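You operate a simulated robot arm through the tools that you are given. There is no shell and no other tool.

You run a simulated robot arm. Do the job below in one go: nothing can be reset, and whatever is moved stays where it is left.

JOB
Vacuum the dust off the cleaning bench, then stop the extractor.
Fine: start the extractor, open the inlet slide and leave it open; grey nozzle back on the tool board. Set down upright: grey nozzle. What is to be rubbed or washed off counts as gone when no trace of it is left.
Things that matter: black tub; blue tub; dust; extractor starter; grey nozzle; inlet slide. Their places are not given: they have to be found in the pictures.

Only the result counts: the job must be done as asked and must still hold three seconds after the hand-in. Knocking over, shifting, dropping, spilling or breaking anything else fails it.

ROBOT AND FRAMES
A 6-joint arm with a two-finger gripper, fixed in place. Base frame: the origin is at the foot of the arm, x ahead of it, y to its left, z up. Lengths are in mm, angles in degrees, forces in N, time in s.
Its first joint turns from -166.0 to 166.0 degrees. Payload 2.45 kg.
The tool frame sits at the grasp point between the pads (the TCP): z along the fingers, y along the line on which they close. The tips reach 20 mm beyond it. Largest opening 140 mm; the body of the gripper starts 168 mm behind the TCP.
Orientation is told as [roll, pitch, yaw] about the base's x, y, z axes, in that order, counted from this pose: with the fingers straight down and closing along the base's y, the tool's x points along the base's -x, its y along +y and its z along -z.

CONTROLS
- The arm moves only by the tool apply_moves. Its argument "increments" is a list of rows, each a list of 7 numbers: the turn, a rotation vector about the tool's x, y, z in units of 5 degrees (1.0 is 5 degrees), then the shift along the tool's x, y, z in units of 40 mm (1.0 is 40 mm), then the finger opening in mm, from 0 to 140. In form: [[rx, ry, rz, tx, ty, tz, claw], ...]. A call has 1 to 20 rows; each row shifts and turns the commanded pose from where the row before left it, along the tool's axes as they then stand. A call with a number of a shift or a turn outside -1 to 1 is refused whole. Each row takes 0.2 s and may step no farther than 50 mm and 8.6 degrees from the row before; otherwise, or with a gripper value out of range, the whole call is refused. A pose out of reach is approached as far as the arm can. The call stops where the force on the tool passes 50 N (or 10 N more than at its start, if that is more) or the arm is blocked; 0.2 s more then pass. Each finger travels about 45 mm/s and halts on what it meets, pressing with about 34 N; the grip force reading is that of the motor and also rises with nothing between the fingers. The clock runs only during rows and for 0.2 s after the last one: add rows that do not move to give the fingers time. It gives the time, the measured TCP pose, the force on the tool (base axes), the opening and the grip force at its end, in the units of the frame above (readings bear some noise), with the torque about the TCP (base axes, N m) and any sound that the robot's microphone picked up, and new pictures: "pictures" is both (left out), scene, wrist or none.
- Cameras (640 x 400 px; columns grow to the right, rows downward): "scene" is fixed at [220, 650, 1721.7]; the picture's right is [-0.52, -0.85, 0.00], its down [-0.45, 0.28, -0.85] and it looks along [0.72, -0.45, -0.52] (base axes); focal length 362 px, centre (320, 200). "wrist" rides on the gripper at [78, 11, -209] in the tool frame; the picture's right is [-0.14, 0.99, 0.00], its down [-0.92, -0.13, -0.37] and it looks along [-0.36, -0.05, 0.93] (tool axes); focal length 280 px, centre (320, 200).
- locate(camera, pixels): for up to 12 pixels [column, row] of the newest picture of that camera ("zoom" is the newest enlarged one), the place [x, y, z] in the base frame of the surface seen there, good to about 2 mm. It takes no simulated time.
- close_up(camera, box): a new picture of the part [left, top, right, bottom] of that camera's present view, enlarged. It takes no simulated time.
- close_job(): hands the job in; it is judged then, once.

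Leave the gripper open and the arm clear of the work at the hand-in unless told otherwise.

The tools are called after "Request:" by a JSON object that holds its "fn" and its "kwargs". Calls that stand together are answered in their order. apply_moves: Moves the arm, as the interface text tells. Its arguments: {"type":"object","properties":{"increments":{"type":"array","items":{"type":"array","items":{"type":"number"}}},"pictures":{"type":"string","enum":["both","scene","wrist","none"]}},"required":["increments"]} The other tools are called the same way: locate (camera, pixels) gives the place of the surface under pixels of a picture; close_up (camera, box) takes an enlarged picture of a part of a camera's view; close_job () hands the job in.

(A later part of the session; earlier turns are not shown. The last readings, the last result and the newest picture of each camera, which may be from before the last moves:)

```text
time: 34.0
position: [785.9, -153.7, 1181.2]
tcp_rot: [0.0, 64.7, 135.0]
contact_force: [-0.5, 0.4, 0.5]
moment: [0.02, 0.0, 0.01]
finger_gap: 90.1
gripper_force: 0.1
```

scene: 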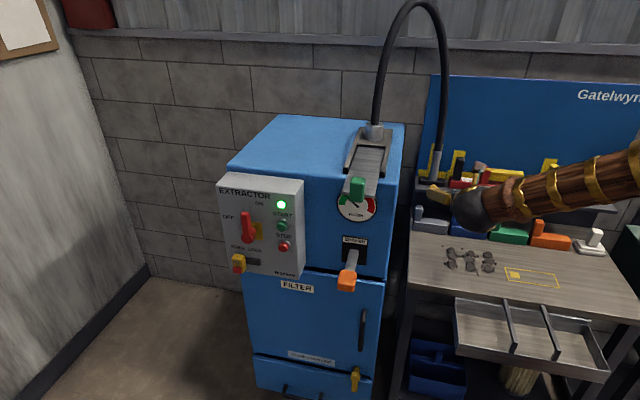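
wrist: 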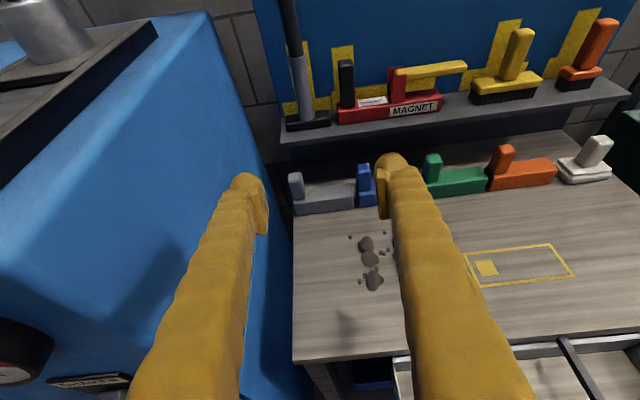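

The nozzle is at (300,90) in the wrist view. I'll zoom in and read the tube, foot and surroundings.

Request:
{"fn": "close_up", "kwargs": {"camera": "wrist", "box": [260, 0, 420, 150]}}

Request:
{"fn": "locate", "kwargs": {"camera": "wrist", "pixels": [[299, 62], [300, 80], [302, 100], [304, 113], [295, 80], [306, 80], [289, 124], [327, 122], [308, 128], [339, 113], [346, 85], [345, 118]]}}

Request:
{"fn": "locate", "kwargs": {"camera": "wrist", "pixels": [[310, 119], [284, 132], [205, 20], [265, 200], [290, 20], [320, 40], [294, 185], [330, 190], [363, 180], [292, 362], [367, 280], [380, 255]]}}

```text
2.67 times, centred on (340, 75) of wrist
```

zoom: 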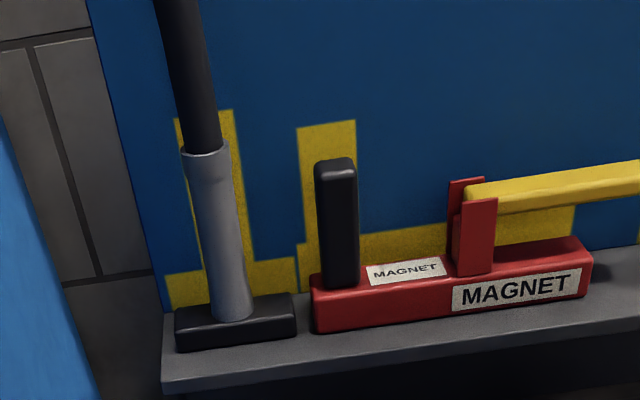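

```text
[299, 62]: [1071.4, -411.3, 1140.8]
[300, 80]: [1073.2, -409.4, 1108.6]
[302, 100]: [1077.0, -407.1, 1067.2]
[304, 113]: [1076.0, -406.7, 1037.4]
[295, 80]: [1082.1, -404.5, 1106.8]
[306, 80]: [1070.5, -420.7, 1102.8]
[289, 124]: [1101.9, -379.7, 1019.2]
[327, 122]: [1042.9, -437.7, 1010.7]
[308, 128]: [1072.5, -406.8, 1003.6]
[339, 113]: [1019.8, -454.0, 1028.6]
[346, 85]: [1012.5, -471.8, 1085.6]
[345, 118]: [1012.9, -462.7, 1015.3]
```

```text
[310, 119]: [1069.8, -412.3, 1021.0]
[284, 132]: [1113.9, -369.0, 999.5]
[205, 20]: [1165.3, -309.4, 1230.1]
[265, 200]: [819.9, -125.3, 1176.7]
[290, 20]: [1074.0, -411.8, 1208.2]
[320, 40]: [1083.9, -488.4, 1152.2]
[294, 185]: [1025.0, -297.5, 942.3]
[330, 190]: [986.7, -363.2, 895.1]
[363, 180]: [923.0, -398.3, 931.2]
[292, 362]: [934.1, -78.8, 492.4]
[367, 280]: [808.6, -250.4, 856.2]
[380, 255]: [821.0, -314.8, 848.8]
```

Tube: diameter ≈ 28 mm, centre at about f 1062, u −469 (base ≈ [1083, −419]), z 1020–1150; foot ≈ 84 × 30 mm, base z 999. The neighbouring magnet's upright is about 60 mm to the right. I'll level the tool to 75°, narrow the opening to 60 mm and move up to 80 mm in front of the tube at z 1085.

Request:
{"fn": "apply_moves", "kwargs": {"increments": [[0, 1, 0, 0, 0, 0, 60], [0, 1.0, 0, 0, 0, 0, 60], [0, 0, 0, -0.0303, -0.0625, 0.9167, 60], [0, 0, 0, -0.0303, -0.0625, 0.9167, 60], [0, 0, 0, -0.0303, -0.0625, 0.9167, 60], [0, 0, 0, -0.0303, -0.0625, 0.9167, 60], [0, 0, 0, -0.0303, -0.0625, 0.9167, 60], [0, 0, 0, -0.0303, -0.0625, 0.9167, 60], [0, 0, 0, -0.0303, -0.0625, 0.9167, 60], [0, 0, 0, -0.0303, -0.0625, 0.9167, 60], [0, 0, 0, -0.0303, -0.0625, 0.9167, 60], [0, 0, 0, 0, 0, 0, 60]], "pictures": "both"}}

```text
time: 36.6
position: [1023.1, -362.2, 1082.9]
tcp_rot: [0.0, 74.8, 135.1]
contact_force: [0.1, -0.1, -1.2]
moment: [-0.02, 0.03, 0.02]
finger_gap: 60.1
gripper_force: 0.1
```

scene: 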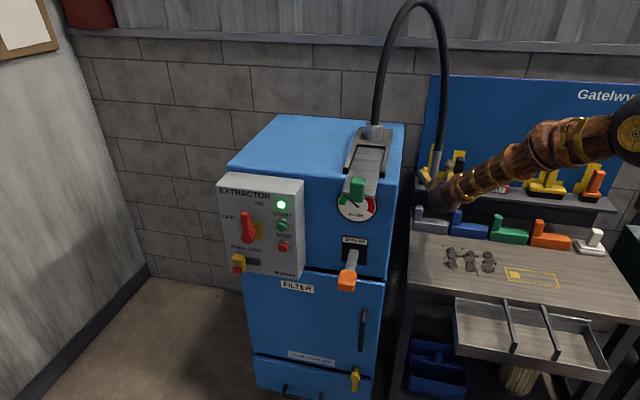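
wrist: 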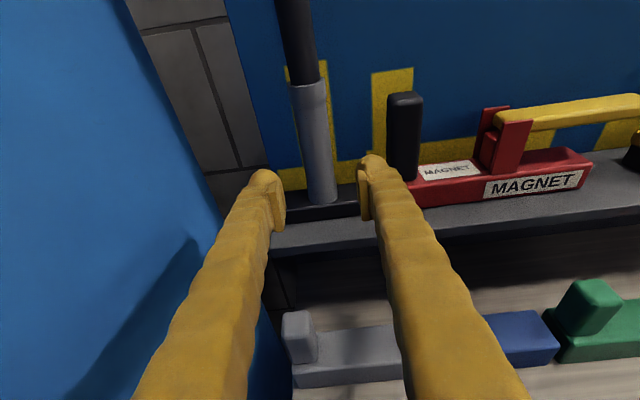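

Now I re-read the tube's edges close up to centre precisely.

Request:
{"fn": "locate", "kwargs": {"camera": "wrist", "pixels": [[313, 130], [301, 130], [326, 130], [318, 170], [307, 170], [332, 170], [300, 210], [285, 215], [350, 205], [310, 90], [322, 205], [405, 140]]}}

Request:
{"fn": "close_up", "kwargs": {"camera": "wrist", "box": [240, 60, 420, 260]}}

```text
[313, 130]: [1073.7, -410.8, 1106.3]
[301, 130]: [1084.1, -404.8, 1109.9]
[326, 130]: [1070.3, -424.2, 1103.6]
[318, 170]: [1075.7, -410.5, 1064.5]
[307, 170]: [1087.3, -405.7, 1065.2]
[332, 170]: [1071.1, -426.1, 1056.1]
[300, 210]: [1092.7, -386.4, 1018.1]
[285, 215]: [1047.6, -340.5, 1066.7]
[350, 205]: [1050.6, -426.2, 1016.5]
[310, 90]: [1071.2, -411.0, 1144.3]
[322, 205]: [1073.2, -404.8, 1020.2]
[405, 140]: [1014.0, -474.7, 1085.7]
```

```text
2.00 times, centred on (330, 160) of wrist
```

zoom: 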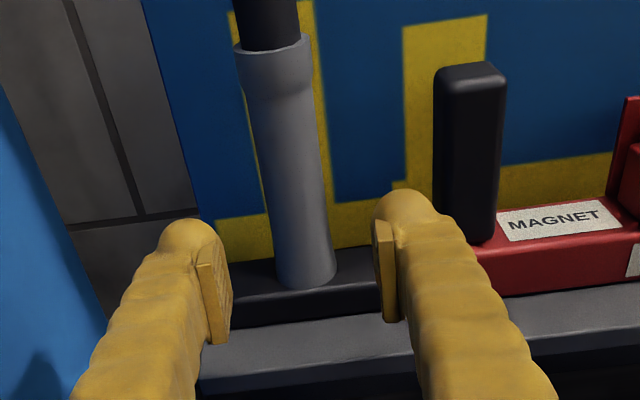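

Tube centre confirmed at f ≈ 1063, u ≈ −469. I'll move 83 mm in so the pads straddle it and close.

Request:
{"fn": "apply_moves", "kwargs": {"increments": [[0, 0, 0, 0.1975, -0.0125, 0.663, 60], [0, 0, 0, 0.1975, -0.0125, 0.663, 60], [0, 0, 0, 0.1975, -0.0125, 0.663, 60], [0, 0, 0, 0, 0, 0, 60], [0, 0, 0, 0, 0, 0, 10], [0, 0, 0, 0, 0, 0, 10], [0, 0, 0, 0, 0, 0, 10], [0, 0, 0, 0, 0, 0, 10]], "pictures": "both"}}

```text
time: 38.4
position: [1083.2, -418.9, 1085.8]
tcp_rot: [0.0, 74.8, 135.0]
contact_force: [0.7, -0.3, 0.0]
moment: [-0.02, 0.0, 0.01]
finger_gap: 33.0
gripper_force: 34.2
```

scene: 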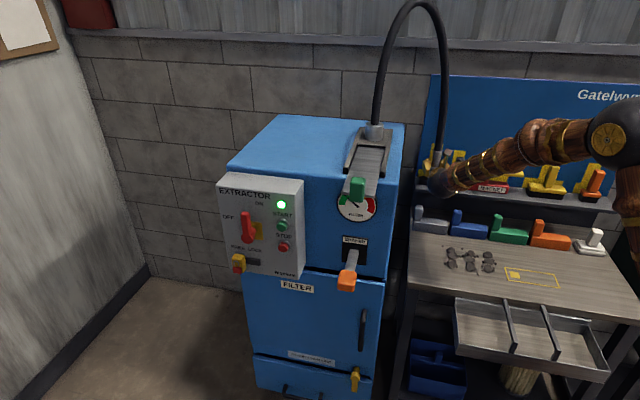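
wrist: 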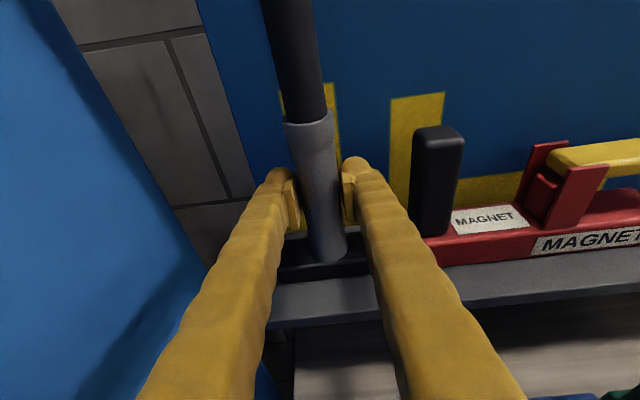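

Gripped at 33 mm with almost no side load; the rest pose to return to is TCP [1083.2, −418.9, 1085.8]. I'll lift 40 mm straight up gently.

Request:
{"fn": "apply_moves", "kwargs": {"increments": [[0, 0, 0, 0.24, 0, -0.066, 10], [0, 0, 0, 0.24, 0, -0.066, 10], [0, 0, 0, 0.24, 0, -0.066, 10], [0, 0, 0, 0.24, 0, -0.066, 10]], "pictures": "both"}}

```text
time: 39.4
position: [1082.8, -418.9, 1126.3]
tcp_rot: [0.1, 74.8, 135.0]
contact_force: [-0.2, 0.7, -1.5]
moment: [0.01, 0.02, 0.01]
finger_gap: 33.2
gripper_force: 34.1
```

scene: 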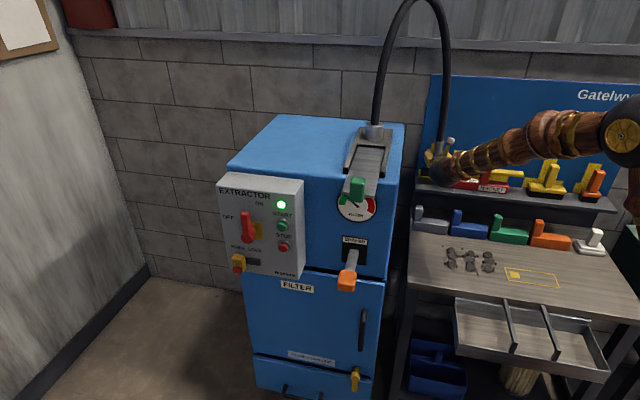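
wrist: 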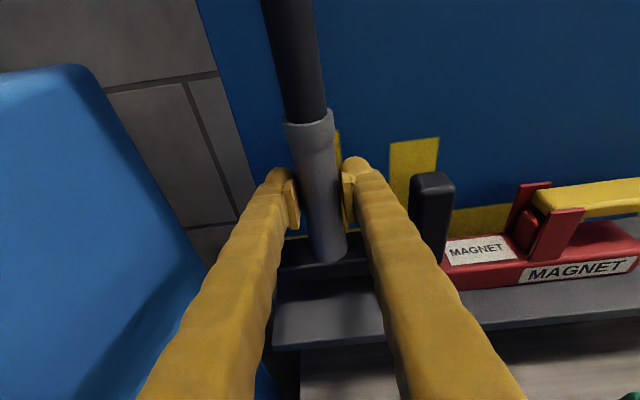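

The nozzle came up cleanly (about 1.5 N). I'll draw it back 200 mm from the board and shift right to the first dust lane (u ≈ −385), staying high.

Request:
{"fn": "apply_moves", "kwargs": {"increments": [[0, 0, 0, -0.262, 0, -0.965, 10], [0, 0, 0, -0.262, 0, -0.965, 10], [0, 0, 0, -0.262, 0, -0.965, 10], [0, 0, 0, -0.262, 0, -0.965, 10], [0, 0, 0, -0.262, 0, -0.965, 10], [0, 0, 0, 0, 0.708, 0, 10], [0, 0, 0, 0, 0.708, 0, 10], [0, 0, 0, 0, 0.708, 0, 10]], "pictures": "both"}}

```text
time: 41.2
position: [882.8, -337.5, 1124.8]
tcp_rot: [0.1, 74.8, 135.1]
contact_force: [0.2, 0.9, -2.5]
moment: [0.0, 0.0, 0.01]
finger_gap: 32.9
gripper_force: 34.1
```

scene: 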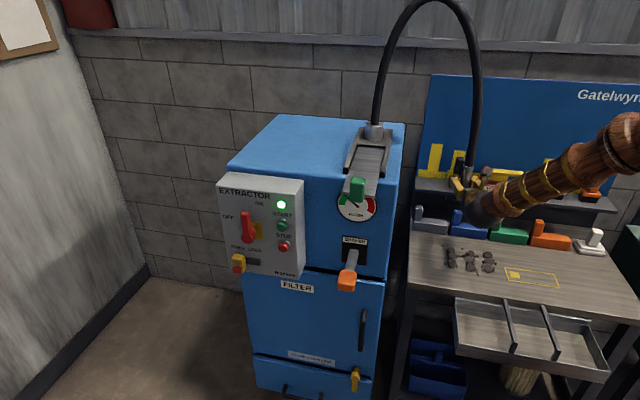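
wrist: 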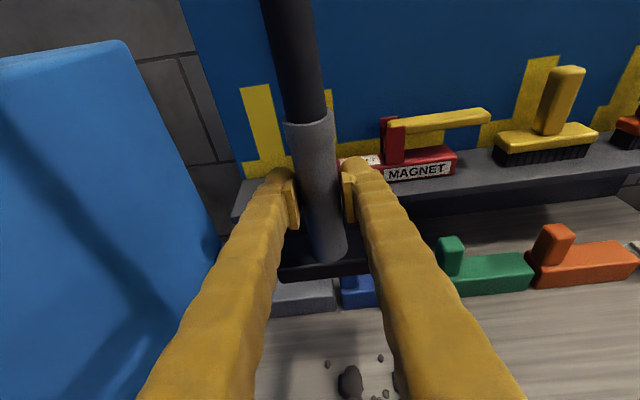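

Before lowering I check how close the grey and blue blocks on the bench are, and where the dust and specks lie.

Request:
{"fn": "locate", "kwargs": {"camera": "wrist", "pixels": [[305, 311], [365, 304], [310, 290], [360, 285], [350, 380], [381, 357], [326, 364], [320, 262], [295, 275], [350, 270]]}}

Request:
{"fn": "close_up", "kwargs": {"camera": "scene", "box": [400, 200, 560, 300]}}

```text
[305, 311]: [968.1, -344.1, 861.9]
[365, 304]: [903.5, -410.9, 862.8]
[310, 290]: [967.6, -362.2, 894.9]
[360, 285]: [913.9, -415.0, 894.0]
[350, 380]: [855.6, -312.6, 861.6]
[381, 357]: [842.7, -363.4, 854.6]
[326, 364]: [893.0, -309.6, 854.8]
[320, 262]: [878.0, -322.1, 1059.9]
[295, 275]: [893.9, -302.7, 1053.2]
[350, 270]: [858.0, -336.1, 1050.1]
```

```text
4.00 times, centred on (480, 250) of scene
```

zoom: 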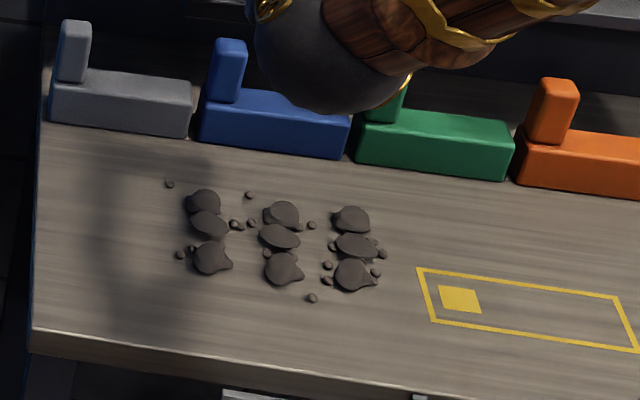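

Block fronts are at f ≈ 928, so f ≤ 890 for the foot is safe. Let me read the positions of outlying specks in this zoom.

Request:
{"fn": "locate", "kwargs": {"camera": "zoom", "pixels": [[170, 184], [249, 195], [311, 226], [382, 254], [376, 273], [312, 298], [180, 255], [328, 282], [203, 200], [352, 218], [352, 278], [211, 258]]}}

```text
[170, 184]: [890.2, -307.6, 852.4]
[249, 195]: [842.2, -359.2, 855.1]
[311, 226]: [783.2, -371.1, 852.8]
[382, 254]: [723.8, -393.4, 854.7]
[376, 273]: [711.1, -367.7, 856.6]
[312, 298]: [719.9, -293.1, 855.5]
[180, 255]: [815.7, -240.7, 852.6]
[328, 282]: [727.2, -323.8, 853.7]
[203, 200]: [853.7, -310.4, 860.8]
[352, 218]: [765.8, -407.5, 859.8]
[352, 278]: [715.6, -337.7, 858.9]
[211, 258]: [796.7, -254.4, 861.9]
```

Dust spans f 716–850, u −413 to −234. I'll lower the nozzle behind the first lane (f 875, u −388) to about 6 mm above the bench.

Request:
{"fn": "apply_moves", "kwargs": {"increments": [[0, 0, 0, -0.8625, -0.012, 0.2965, 10], [0, 0, 0, -0.8625, -0.012, 0.2965, 10], [0, 0, 0, -0.8625, -0.012, 0.2965, 10], [0, 0, 0, -0.8625, -0.012, 0.2965, 10], [0, 0, 0, -0.8625, -0.012, 0.2965, 10], [0, 0, 0, 0, 0, 0, 10]], "pictures": "both"}}

```text
time: 42.6
position: [892.3, -343.5, 941.3]
tcp_rot: [0.0, 74.8, 135.0]
contact_force: [1.0, -0.1, -1.7]
moment: [0.01, 0.0, -0.01]
finger_gap: 33.0
gripper_force: 34.2
```

scene: 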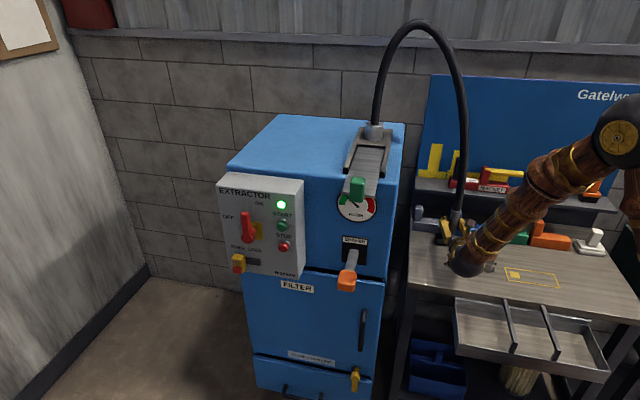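
wrist: 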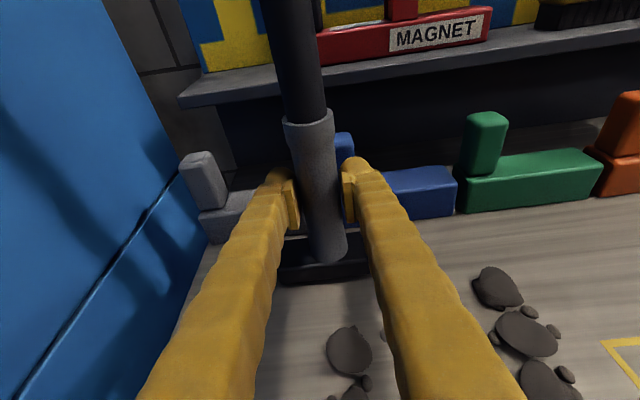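

The foot hovers about 4 mm above the bench at f 874, u −388. I'll lower 2 mm and start sweeping toward me, checking after 60 mm.

Request:
{"fn": "apply_moves", "kwargs": {"increments": [[0, 0, 0, -0.048, 0, 0.013, 10], [0, 0, 0, -0.098, 0, -0.362, 10], [0, 0, 0, -0.098, 0, -0.362, 10], [0, 0, 0, -0.098, 0, -0.362, 10], [0, 0, 0, -0.098, 0, -0.362, 10]], "pictures": "both"}}

```text
time: 43.8
position: [848.7, -303.2, 940.6]
tcp_rot: [-0.1, 74.8, 135.0]
contact_force: [-0.1, 0.1, -2.2]
moment: [0.0, 0.03, -0.01]
finger_gap: 33.0
gripper_force: 34.4
```

scene: 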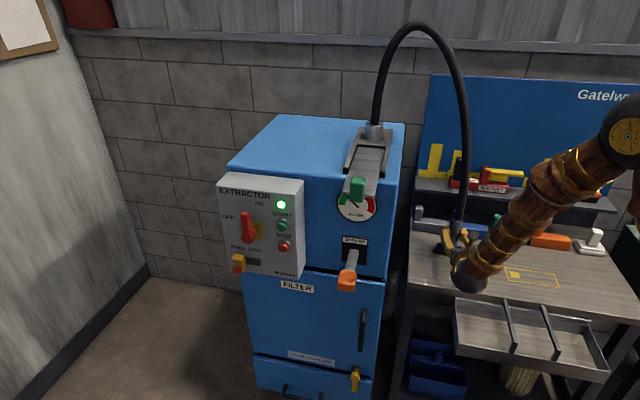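
wrist: 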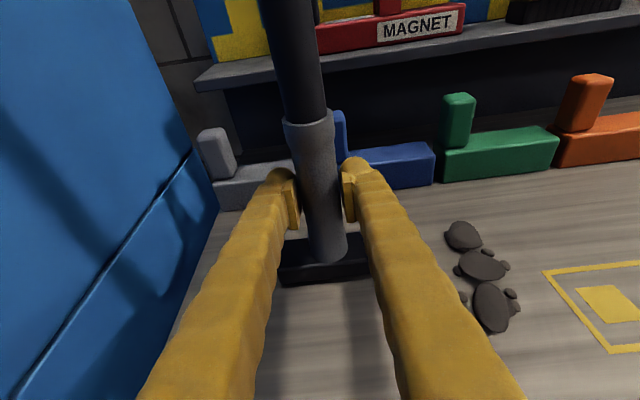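

Dust under and ahead of the nozzle is vanishing. I continue the first lane to f ≈ 709.

Request:
{"fn": "apply_moves", "kwargs": {"increments": [[0, 0, 0, -0.098, 0, -0.362, 10], [0, 0, 0, -0.098, 0, -0.362, 10], [0, 0, 0, -0.098, 0, -0.362, 10], [0, 0, 0, -0.098, 0, -0.362, 10], [0, 0, 0, -0.098, 0, -0.362, 10], [0, 0, 0, -0.098, 0, -0.362, 10], [0, 0, 0, -0.098, 0, -0.362, 10]], "pictures": "both"}}

```text
time: 45.4
position: [774.8, -227.3, 941.8]
tcp_rot: [0.2, 74.8, 135.1]
contact_force: [0.7, 0.7, -2.6]
moment: [-0.01, -0.02, -0.01]
finger_gap: 33.3
gripper_force: 34.0
```

scene: 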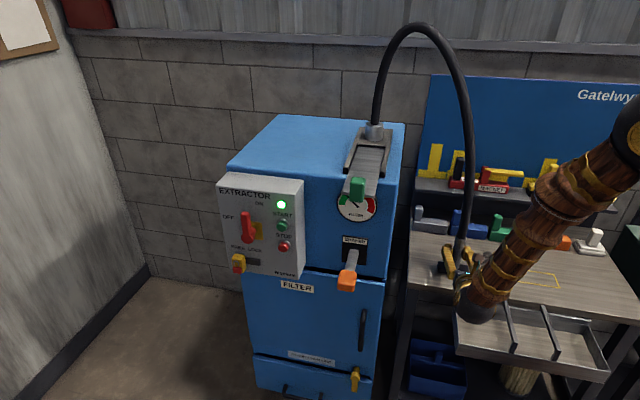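
wrist: 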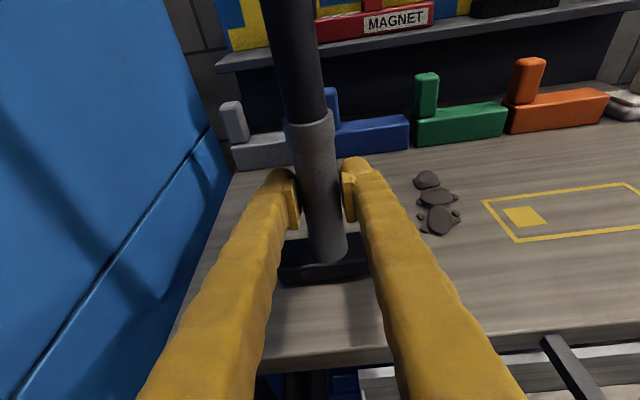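

Only the right-hand column of dust is visible now. I shift right 68 mm to the middle lane and sweep toward the wall.

Request:
{"fn": "apply_moves", "kwargs": {"increments": [[0, 0, 0, -0.048, 0.85, 0.013, 10], [0, 0, 0, 0, 0.85, 0, 10], [0, 0, 0, 0.098, 0, 0.362, 10], [0, 0, 0, 0.098, 0, 0.362, 10], [0, 0, 0, 0.098, 0, 0.362, 10], [0, 0, 0, 0.098, 0, 0.362, 10], [0, 0, 0, 0.098, 0, 0.362, 10], [0, 0, 0, 0.098, 0, 0.362, 10], [0, 0, 0, 0.098, 0, 0.362, 10], [0, 0, 0, 0.098, 0, 0.362, 10], [0, 0, 0, 0.098, 0, 0.362, 10], [0, 0, 0, 0.098, 0, 0.362, 10]], "pictures": "both"}}

```text
time: 48.0
position: [834.4, -381.4, 938.3]
tcp_rot: [0.1, 74.7, 135.1]
contact_force: [0.0, 1.0, -1.6]
moment: [-0.01, 0.03, -0.02]
finger_gap: 32.9
gripper_force: 34.3
```

scene: 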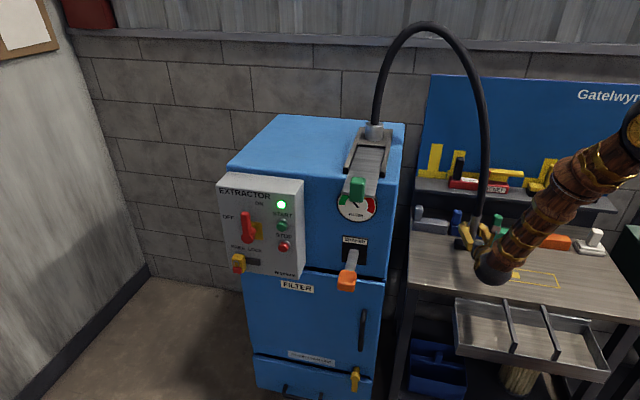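
wrist: 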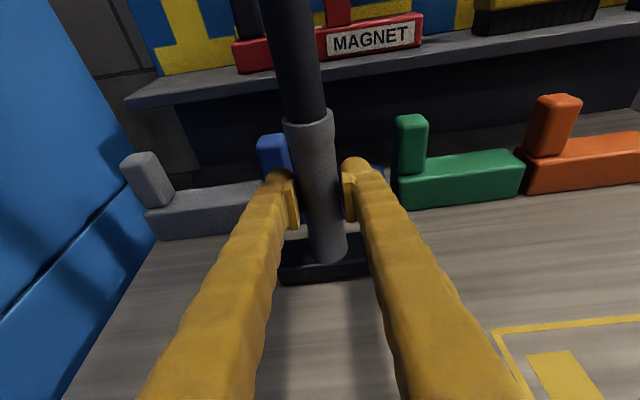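

The middle lane is done. Shift right another 68 mm and sweep back toward me along the last lane.

Request:
{"fn": "apply_moves", "kwargs": {"increments": [[0, 0, 0, 0.024, 0.85, -0.007, 10], [0, 0, 0, 0, 0.85, 0, 10], [0, 0, 0, -0.098, 0, -0.362, 10], [0, 0, 0, -0.098, 0, -0.362, 10], [0, 0, 0, -0.098, 0, -0.362, 10], [0, 0, 0, -0.098, 0, -0.362, 10], [0, 0, 0, -0.098, 0, -0.362, 10], [0, 0, 0, -0.098, 0, -0.362, 10], [0, 0, 0, -0.098, 0, -0.362, 10], [0, 0, 0, -0.098, 0, -0.362, 10], [0, 0, 0, -0.098, 0, -0.362, 10], [0, 0, 0, -0.098, 0, -0.362, 10]], "pictures": "both"}}

```text
time: 50.6
position: [689.6, -325.9, 943.3]
tcp_rot: [0.3, 74.7, 135.1]
contact_force: [0.0, 0.5, -1.7]
moment: [-0.02, -0.01, 0.0]
finger_gap: 32.9
gripper_force: 33.7
out of reach, approached as far as the arm can: row 12
```

scene: 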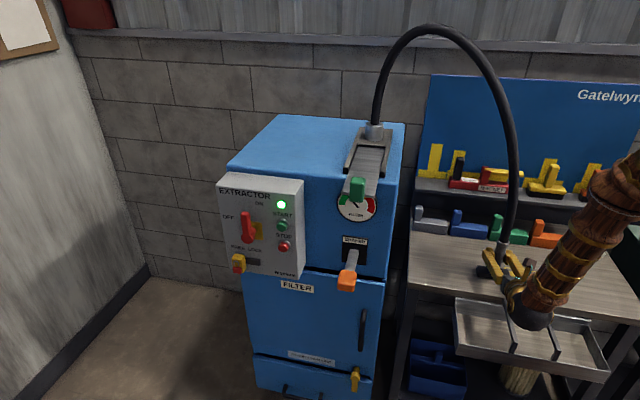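
wrist: 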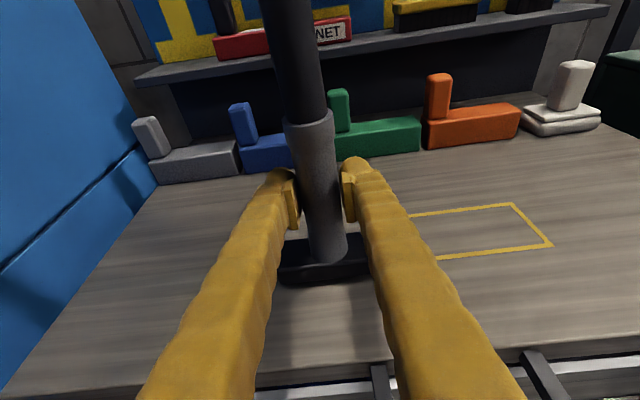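

The bench looks clean from here. I'll raise the nozzle and check closely for leftover specks.

Request:
{"fn": "apply_moves", "kwargs": {"increments": [[0, 0, 0, 0.5, 0, 0, 10], [0, 0, 0, 0.965, 0, -0.262, 10], [0, 0, 0, 0.965, 0, -0.262, 10], [0, 0, 0, 0.965, 0, -0.262, 10], [0, 0, 0, 0, 0, 0, 10]], "pictures": "both"}}

```text
time: 51.8
position: [693.5, -330.1, 1081.1]
tcp_rot: [0.0, 74.7, 135.0]
contact_force: [-0.3, -0.1, -1.4]
moment: [0.02, 0.0, 0.01]
finger_gap: 33.1
gripper_force: 34.2
```

scene: 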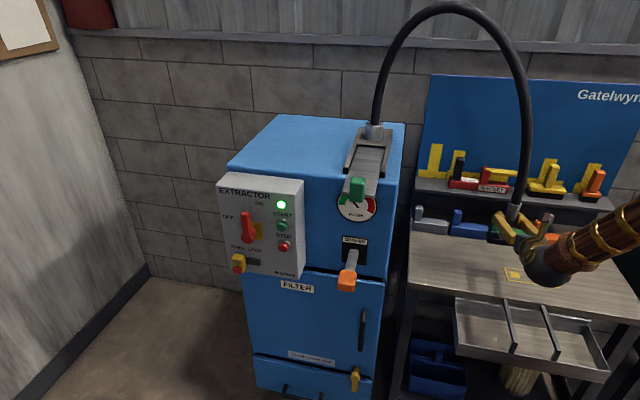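
wrist: 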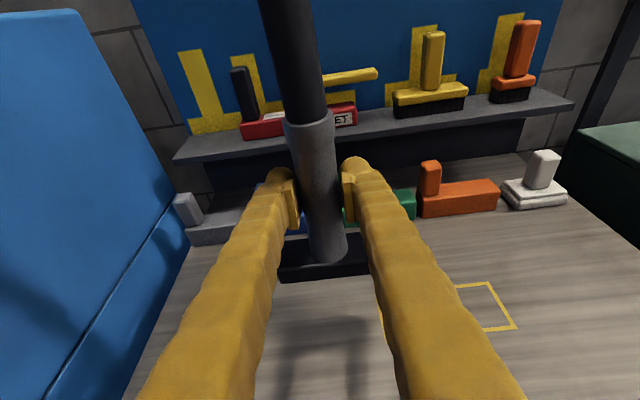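

Request:
{"fn": "close_up", "kwargs": {"camera": "scene", "box": [400, 200, 640, 330]}}

Request:
{"fn": "close_up", "kwargs": {"camera": "scene", "box": [405, 220, 525, 300]}}

Request:
{"fn": "close_up", "kwargs": {"camera": "wrist", "box": [140, 180, 640, 400]}}

```text
2.67 times, centred on (520, 265) of scene
```

zoom: 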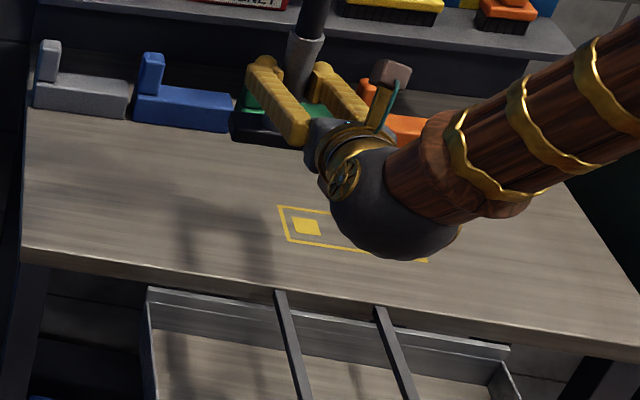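

```text
5.00 times, centred on (465, 260) of scene
```

zoom: 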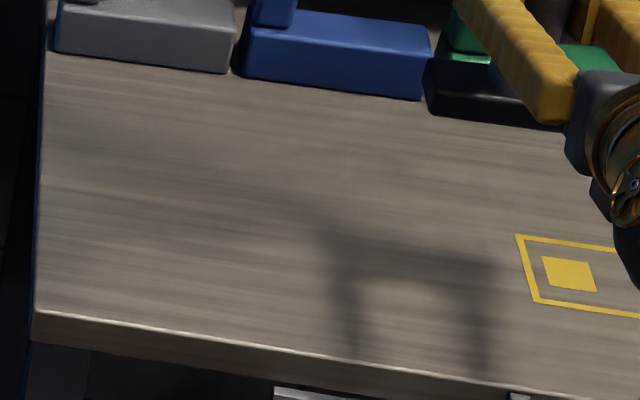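

```text
1.28 times, centred on (390, 290) of wrist
```

zoom: 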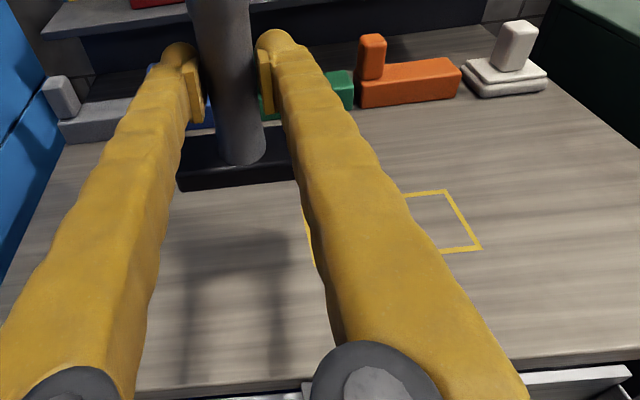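

No trace of dust remains, only shadows. Now I take the nozzle back: up to z 1126, left to u −470, then toward the board, stopping 60 mm short of its place.

Request:
{"fn": "apply_moves", "kwargs": {"increments": [[0, 0, 0, 0.543, 0, -0.148, 10], [0, 0, 0, 0.543, 0, -0.148, 10], [0, 0, 0, 0, -0.886, 0, 10], [0, 0, 0, 0, -0.886, 0, 10], [0, 0, 0, 0, -0.886, 0, 10], [0, 0, 0, 0, -0.886, 0, 10], [0, 0, 0, 0, -0.886, 0, 10], [0, 0, 0, 0, -0.886, 0, 10], [0, 0, 0, 0.2586, 0, 0.95, 10], [0, 0, 0, 0.2586, 0, 0.95, 10], [0, 0, 0, 0.2586, 0, 0.95, 10], [0, 0, 0, 0.2586, 0, 0.95, 10], [0, 0, 0, 0.2586, 0, 0.95, 10], [0, 0, 0, 0.2586, 0, 0.95, 10], [0, 0, 0, 0.2586, 0, 0.95, 10], [0, 0, 0, 0, 0, 0, 10]], "pictures": "both"}}

```text
time: 55.2
position: [1039.6, -374.8, 1126.6]
tcp_rot: [0.0, 74.8, 135.0]
contact_force: [0.0, -0.2, -1.4]
moment: [0.0, -0.02, 0.01]
finger_gap: 32.8
gripper_force: 33.7
```

scene: 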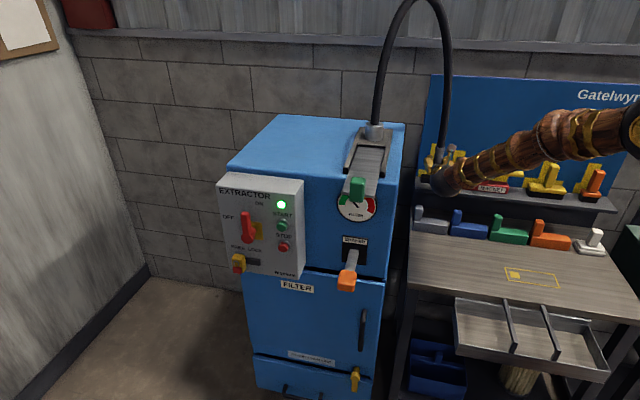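
wrist: 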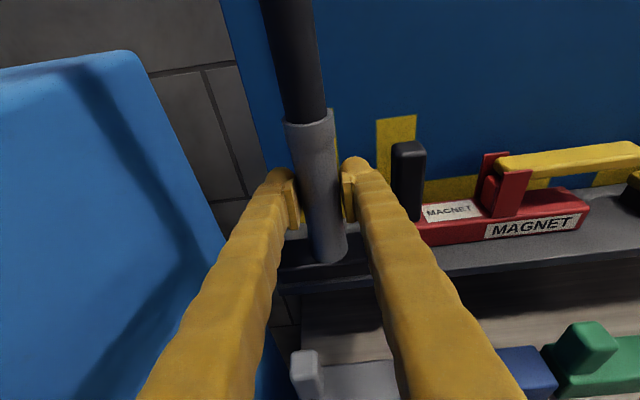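

The bench is now unobstructed in the scene view. I'll inspect it before setting the nozzle down.

Request:
{"fn": "close_up", "kwargs": {"camera": "scene", "box": [405, 215, 535, 305]}}

Request:
{"fn": "close_up", "kwargs": {"camera": "scene", "box": [500, 215, 640, 320]}}

Request:
{"fn": "close_up", "kwargs": {"camera": "wrist", "box": [240, 80, 440, 320]}}

Request:
{"fn": "locate", "kwargs": {"camera": "wrist", "pixels": [[320, 245], [320, 258], [290, 275], [300, 262], [352, 262], [310, 292], [318, 150]]}}

```text
4.44 times, centred on (470, 260) of scene
```

zoom: 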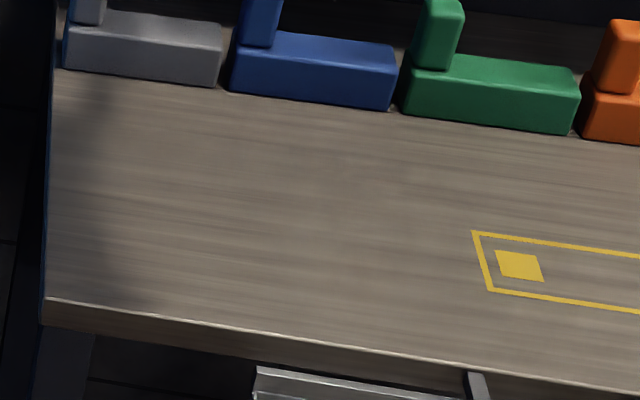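

```text
3.81 times, centred on (570, 268) of scene
```

zoom: 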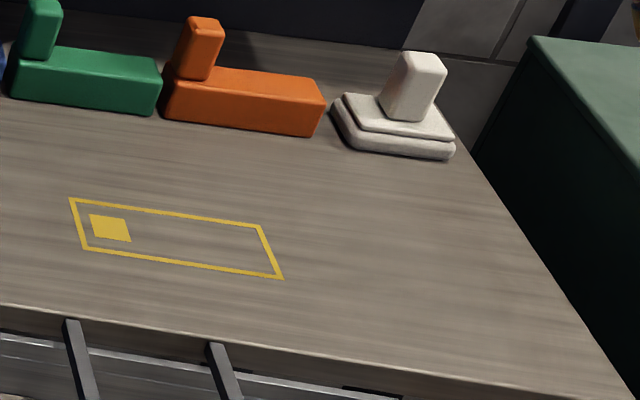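

```text
1.67 times, centred on (340, 200) of wrist
```

zoom: 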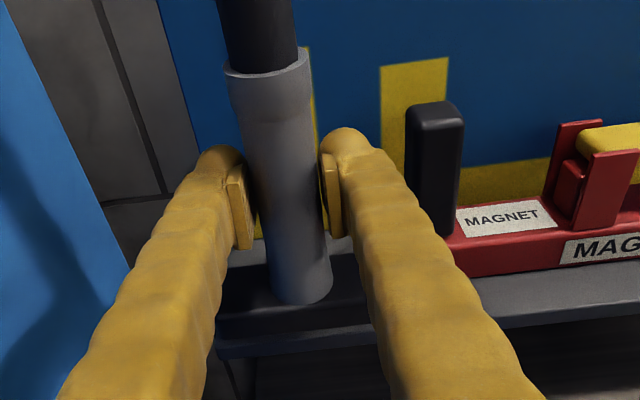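

```text
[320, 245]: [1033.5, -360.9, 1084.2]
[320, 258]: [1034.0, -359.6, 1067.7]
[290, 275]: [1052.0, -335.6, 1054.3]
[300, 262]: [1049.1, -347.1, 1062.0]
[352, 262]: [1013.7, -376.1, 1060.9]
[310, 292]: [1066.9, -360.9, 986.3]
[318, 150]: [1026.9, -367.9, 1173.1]
```

The bench is completely clean and the nozzle hangs upright. I'll move the last 62 mm in, then lower to 3 mm above the shelf.

Request:
{"fn": "apply_moves", "kwargs": {"increments": [[0, 0, 0, 0.204, 0, 0.749, 10], [0, 0, 0, 0.204, 0.004, 0.749, 10], [0, 0, 0, 0, 0, 0, 10], [0, 0, 0, -0.241, 0, 0.0655, 10], [0, 0, 0, -0.241, 0, 0.0655, 10], [0, 0, 0, -0.241, 0, 0.0655, 10], [0, 0, 0, -0.17, 0, 0.046, 10], [0, 0, 0, 0, 0, 0, 10]], "pictures": "both"}}

```text
time: 57.0
position: [1082.6, -418.1, 1090.0]
tcp_rot: [0.1, 74.8, 135.1]
contact_force: [-0.3, -0.1, -1.8]
moment: [-0.01, -0.02, -0.01]
finger_gap: 33.1
gripper_force: 34.2
```

scene: 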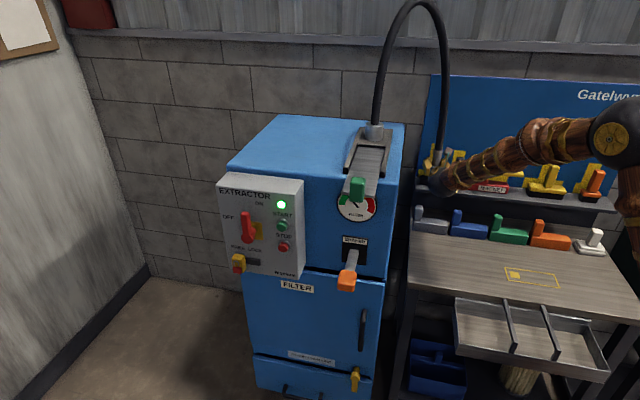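
wrist: 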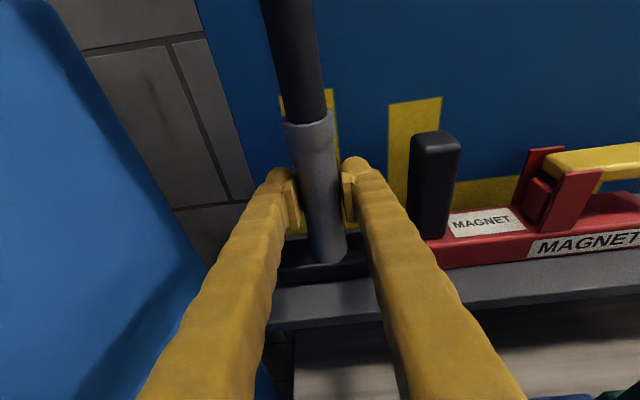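

4 mm remain to the original height, with position within about 1 mm. I'll lower in 1.4 mm steps and watch for shelf contact.

Request:
{"fn": "apply_moves", "kwargs": {"increments": [[0, 0, 0, -0.034, 0, 0.0092, 10], [0, 0, 0, -0.034, 0, 0.0092, 10], [0, 0, 0, -0.034, 0, 0.0092, 10], [0, 0, 0, 0, 0, 0, 10]], "pictures": "wrist"}}

```text
time: 58.0
position: [1081.8, -418.9, 1084.9]
tcp_rot: [0.0, 74.7, 135.0]
contact_force: [0.3, -1.0, -1.2]
moment: [-0.04, 0.0, 0.01]
finger_gap: 32.8
gripper_force: 34.3
```

wrist: 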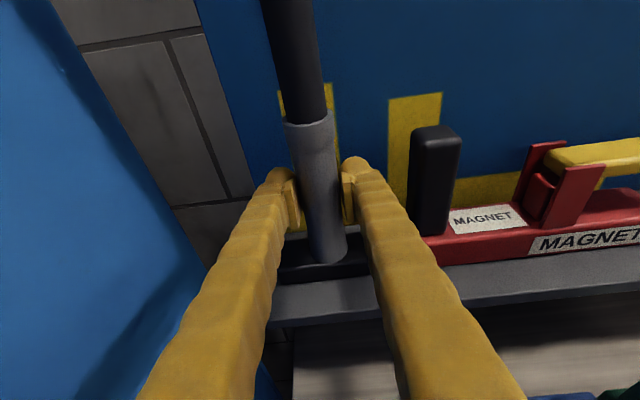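

No clear contact yet. I'll lower two more 1 mm steps.

Request:
{"fn": "apply_moves", "kwargs": {"increments": [[0, 0, 0, -0.024, 0, 0.0065, 10], [0, 0, 0, 0, 0, 0, 10]], "pictures": "none"}}

```text
time: 58.6
position: [1081.1, -419.7, 1086.0]
tcp_rot: [-0.1, 74.8, 134.9]
contact_force: [-0.9, -0.8, 10.2]
moment: [0.04, 0.04, 0.0]
finger_gap: 33.1
gripper_force: 34.1
```

The shelf now carries it (+10 N upward). I'll ease up half a millimetre, then open the fingers slowly to 60 mm.

Request:
{"fn": "apply_moves", "kwargs": {"increments": [[0, 0, 0, 0.01, 0, -0.003, 10], [0, 0, 0, 0, 0, 0, 36], [0, 0, 0, 0, 0, 0, 42], [0, 0, 0, 0, 0, 0, 60], [0, 0, 0, 0, 0, 0, 60], [0, 0, 0, 0, 0, 0, 60]], "pictures": "both"}}

```text
time: 60.0
position: [1081.9, -418.9, 1087.3]
tcp_rot: [0.0, 74.8, 135.1]
contact_force: [1.0, 0.4, 0.3]
moment: [-0.01, -0.05, 0.02]
finger_gap: 60.1
gripper_force: 0.0
```

scene: 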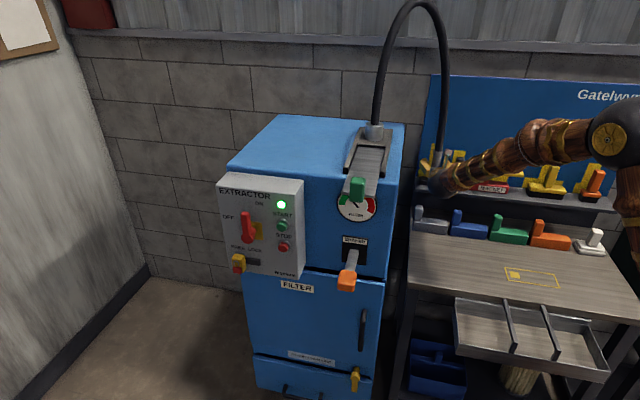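
wrist: 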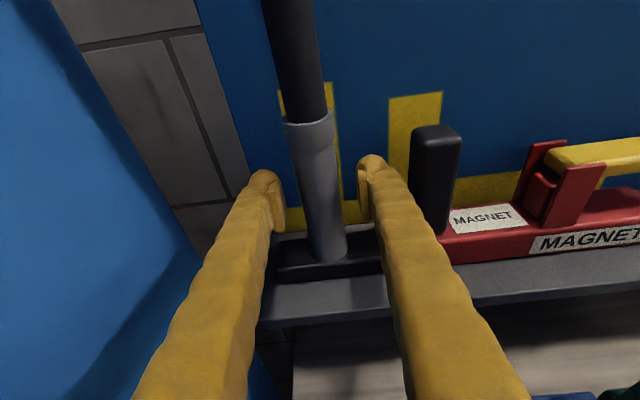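

The nozzle stands upright on its own on the shelf. I back straight away from it and check.

Request:
{"fn": "apply_moves", "kwargs": {"increments": [[0, 0, 0, -0.131, 0, -0.4825, 60], [0, 0, 0, -0.262, 0, -0.965, 60], [0, 0, 0, -0.262, 0, -0.965, 60], [0, 0, 0, -0.262, 0, -0.965, 60], [0, 0, 0, 0, 0, -0.965, 60], [0, 0, 0, 0, 0, -0.965, 60]], "pictures": "both"}}

```text
time: 61.4
position: [930.1, -266.7, 1104.5]
tcp_rot: [0.1, 74.9, 135.1]
contact_force: [0.2, -0.4, -0.1]
moment: [-0.03, -0.03, -0.02]
finger_gap: 60.1
gripper_force: 0.1
```

scene: 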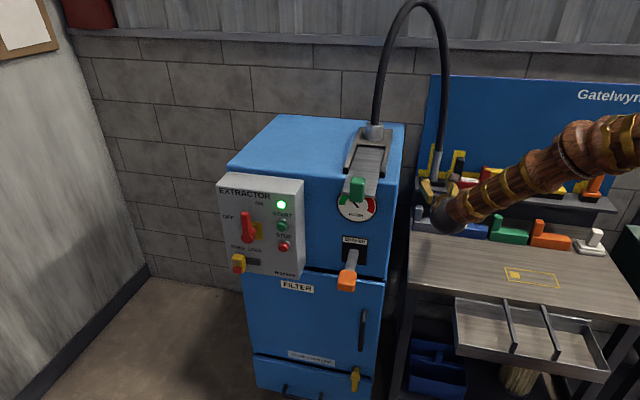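
wrist: 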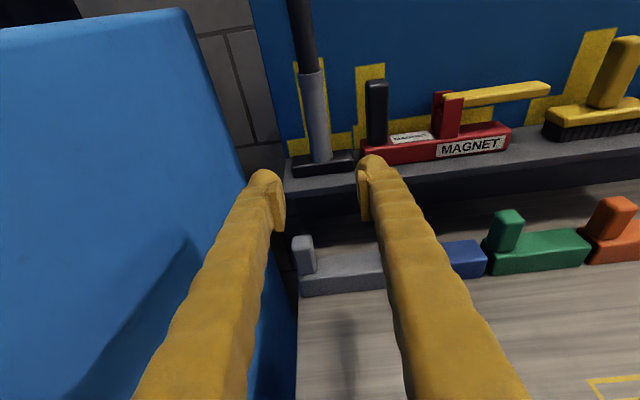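

The nozzle stands upright in its original place against its yellow outline. I retreat along the tool axis to be clear in front of everything, then close the fingers.

Request:
{"fn": "apply_moves", "kwargs": {"increments": [[0, 0, 0, 0, 0, -1, 60], [0, 0, 0, 0, 0, -1, 60], [0, 0, 0, 0, 0, -1, 60], [0, 0, 0, 0, 0, -1, 60], [0, 0, 0, 0, 0, -1, 60], [0, 0, 0, 0, 0, -1, 60], [0, 0, 0, 0, 0, -1, 60], [0, 0, 0, 0, 0, -1, 60], [0, 0, 0, 0, 0, -1, 60], [0, 0, 0, 0, 0, -1, 0], [0, 0, 0, 0, 0, -1, 0], [0, 0, 0, 0, 0, -1, 0], [0, 0, 0, 0, 0, -1, 0]], "pictures": "both"}}

```text
time: 64.2
position: [574.4, 88.2, 1240.7]
tcp_rot: [0.0, 74.8, 135.1]
contact_force: [0.7, -0.3, 0.4]
moment: [0.04, 0.04, -0.01]
finger_gap: 0.1
gripper_force: 22.1
```

scene: 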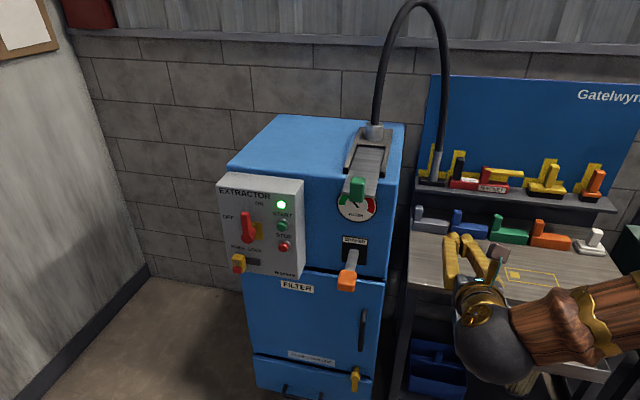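
wrist: 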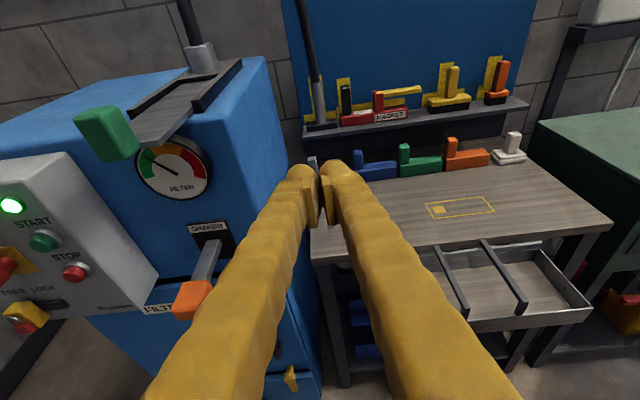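

Now to STOP. I read its position from this view at (75,272).

Request:
{"fn": "locate", "kwargs": {"camera": "wrist", "pixels": [[73, 272], [77, 272], [73, 276], [77, 268], [42, 241], [68, 272], [195, 300], [180, 300]]}}

Request:
{"fn": "close_up", "kwargs": {"camera": "scene", "box": [400, 120, 500, 200]}}

Request:
{"fn": "close_up", "kwargs": {"camera": "wrist", "box": [0, 190, 160, 340]}}

```text
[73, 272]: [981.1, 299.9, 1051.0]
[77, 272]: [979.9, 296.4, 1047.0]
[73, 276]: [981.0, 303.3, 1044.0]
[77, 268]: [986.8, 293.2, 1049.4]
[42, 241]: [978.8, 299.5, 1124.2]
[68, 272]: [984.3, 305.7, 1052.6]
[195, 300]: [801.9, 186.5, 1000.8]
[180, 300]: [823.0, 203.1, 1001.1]
```

```text
5.00 times, centred on (450, 160) of scene
```

zoom: 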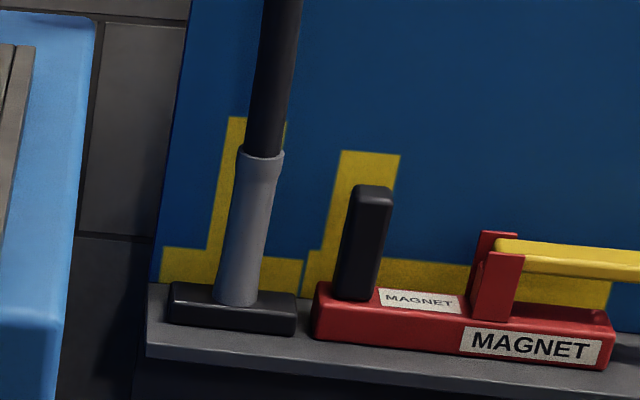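

```text
2.67 times, centred on (80, 265) of wrist
```

zoom: 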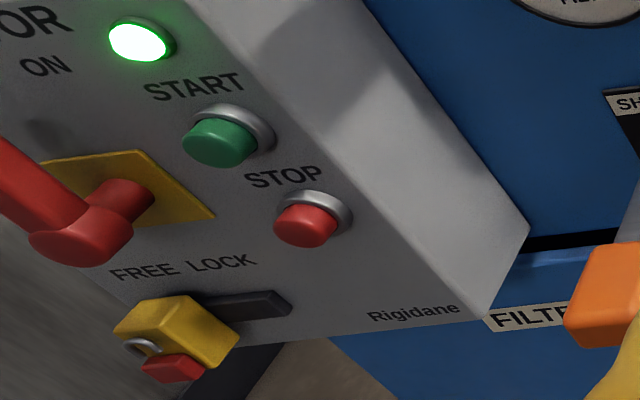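

The nozzle is upright and in place. STOP's face centre is near u −913, z 1045. I level the tool and travel in front of the cabinet to line up with STOP, about 115 mm off.

Request:
{"fn": "apply_moves", "kwargs": {"increments": [[0, 1, 0, 0, 0, 0, 0], [0, 1, 0, 0, 0, 0, 0], [0, 1, 0, 0, 0, 0, 0], [0, 0, 0, 0, -0.925, 0, 0], [0, 0, 0, 0, -0.925, 0, 0], [0, 0, 0, 0, -0.925, 0, 0], [0, 0, 0, 0, -0.925, 0, 0], [0, 0, 0, 0, -0.925, 0, 0], [0, 0, 0, 0, -0.925, 0, 0], [0, 0, 0, 0, -0.925, 0, 0], [0, 0, 0, 0, -0.925, 0, 0], [0, 0, 0, -0.2, -0.925, 0, 0], [0, 0, 0, -0.5, -0.925, 0, 0], [0, 0, 0, -0.5, -0.925, 0, 0], [0, 0, 0, -0.5, -0.925, 0, 0], [0, 0, 0, -0.8, 0, 0, 0], [0, 0, 0, -0.8, 0, 0, 0], [0, 0, 0, -0.8, 0, 0, 0]], "pictures": "both"}}

```text
time: 68.0
position: [888.8, 402.1, 1077.1]
tcp_rot: [0.8, 89.8, 135.7]
contact_force: [-0.4, -0.7, 0.8]
moment: [0.06, 0.06, 0.01]
finger_gap: 0.5
gripper_force: 29.4
```

scene: 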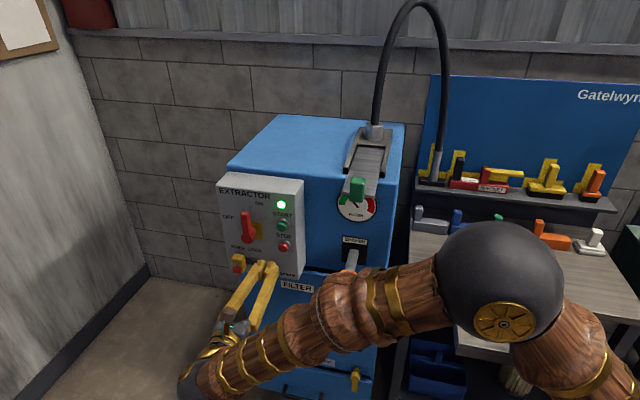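
wrist: 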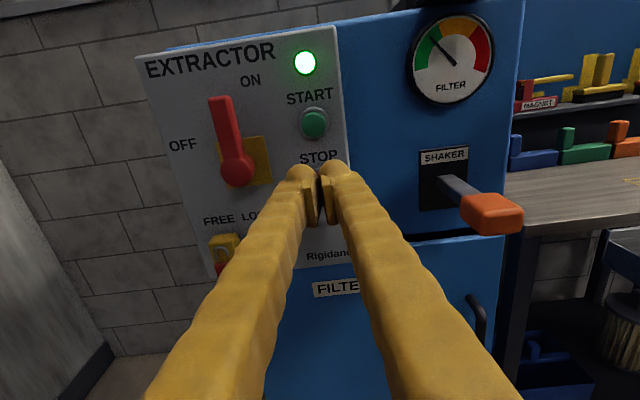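

Aligned sideways (u −913), z 1077. I lower 32 mm to z 1045 and advance to about 8 mm in front of STOP.

Request:
{"fn": "apply_moves", "kwargs": {"increments": [[0, 0, 0, -0.8, 0, 0, 0], [0, 0, 0, 0, 0, 0, 0], [0, 0, 0, 0, 0, 0.883, 0], [0, 0, 0, 0, 0, 0.883, 0], [0, 0, 0, 0, 0, 0.883, 0], [0, 0, 0, 0, 0, 0, 0]], "pictures": "both"}}

```text
time: 69.4
position: [963.6, 327.4, 1046.5]
tcp_rot: [3.5, 89.8, 138.5]
contact_force: [-1.3, -0.7, -0.4]
moment: [0.02, 0.01, -0.04]
finger_gap: 0.2
gripper_force: 29.5
```

scene: 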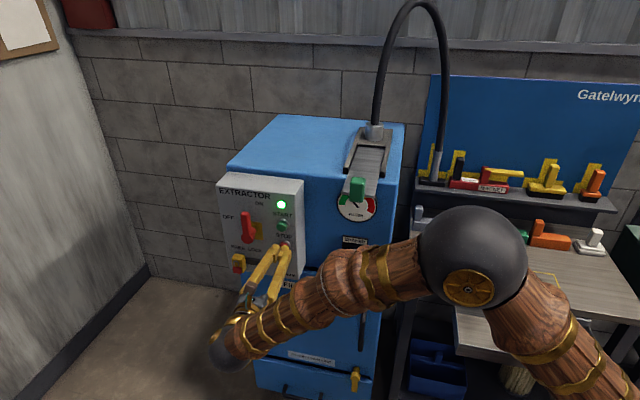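
wrist: 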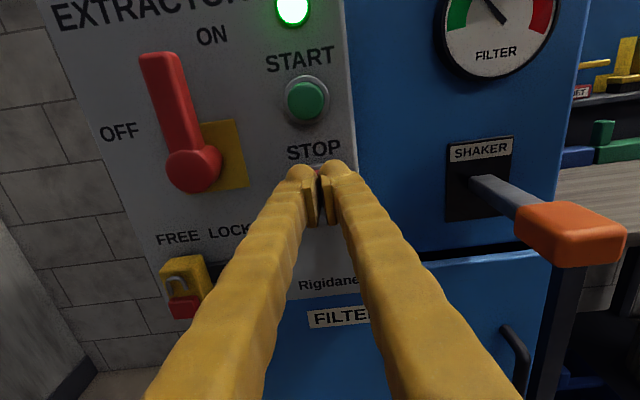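

The fingertips cover STOP, just short of it. I press forward in 2 mm steps to the depth that worked for START.

Request:
{"fn": "apply_moves", "kwargs": {"increments": [[0, 0, 0, 0, 0, 0.1, 0], [0, 0, 0, 0, 0, 0.05, 0], [0, 0, 0, 0, 0, 0.05, 0], [0, 0, 0, 0, 0, 0.05, 0], [0, 0, 0, 0, 0, 0.05, 0], [0, 0, 0, 0, 0, 0.05, 0], [0, 0, 0, 0, 0, 0.05, 0], [0, 0, 0, 0, 0, 0.05, 0], [0, 0, 0, 0, 0, 0, 0]], "pictures": "wrist"}}

```text
time: 71.4
position: [974.5, 316.0, 1046.4]
tcp_rot: [6.5, 89.8, 141.5]
contact_force: [-7.6, 8.5, -1.2]
moment: [0.06, 0.04, 0.13]
finger_gap: 0.0
gripper_force: 29.4
heard: click
```

wrist: 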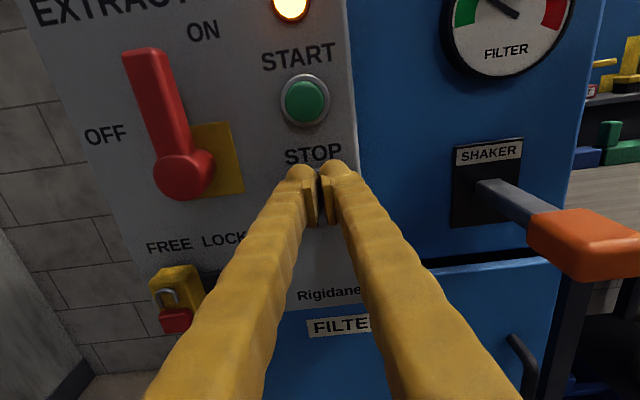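

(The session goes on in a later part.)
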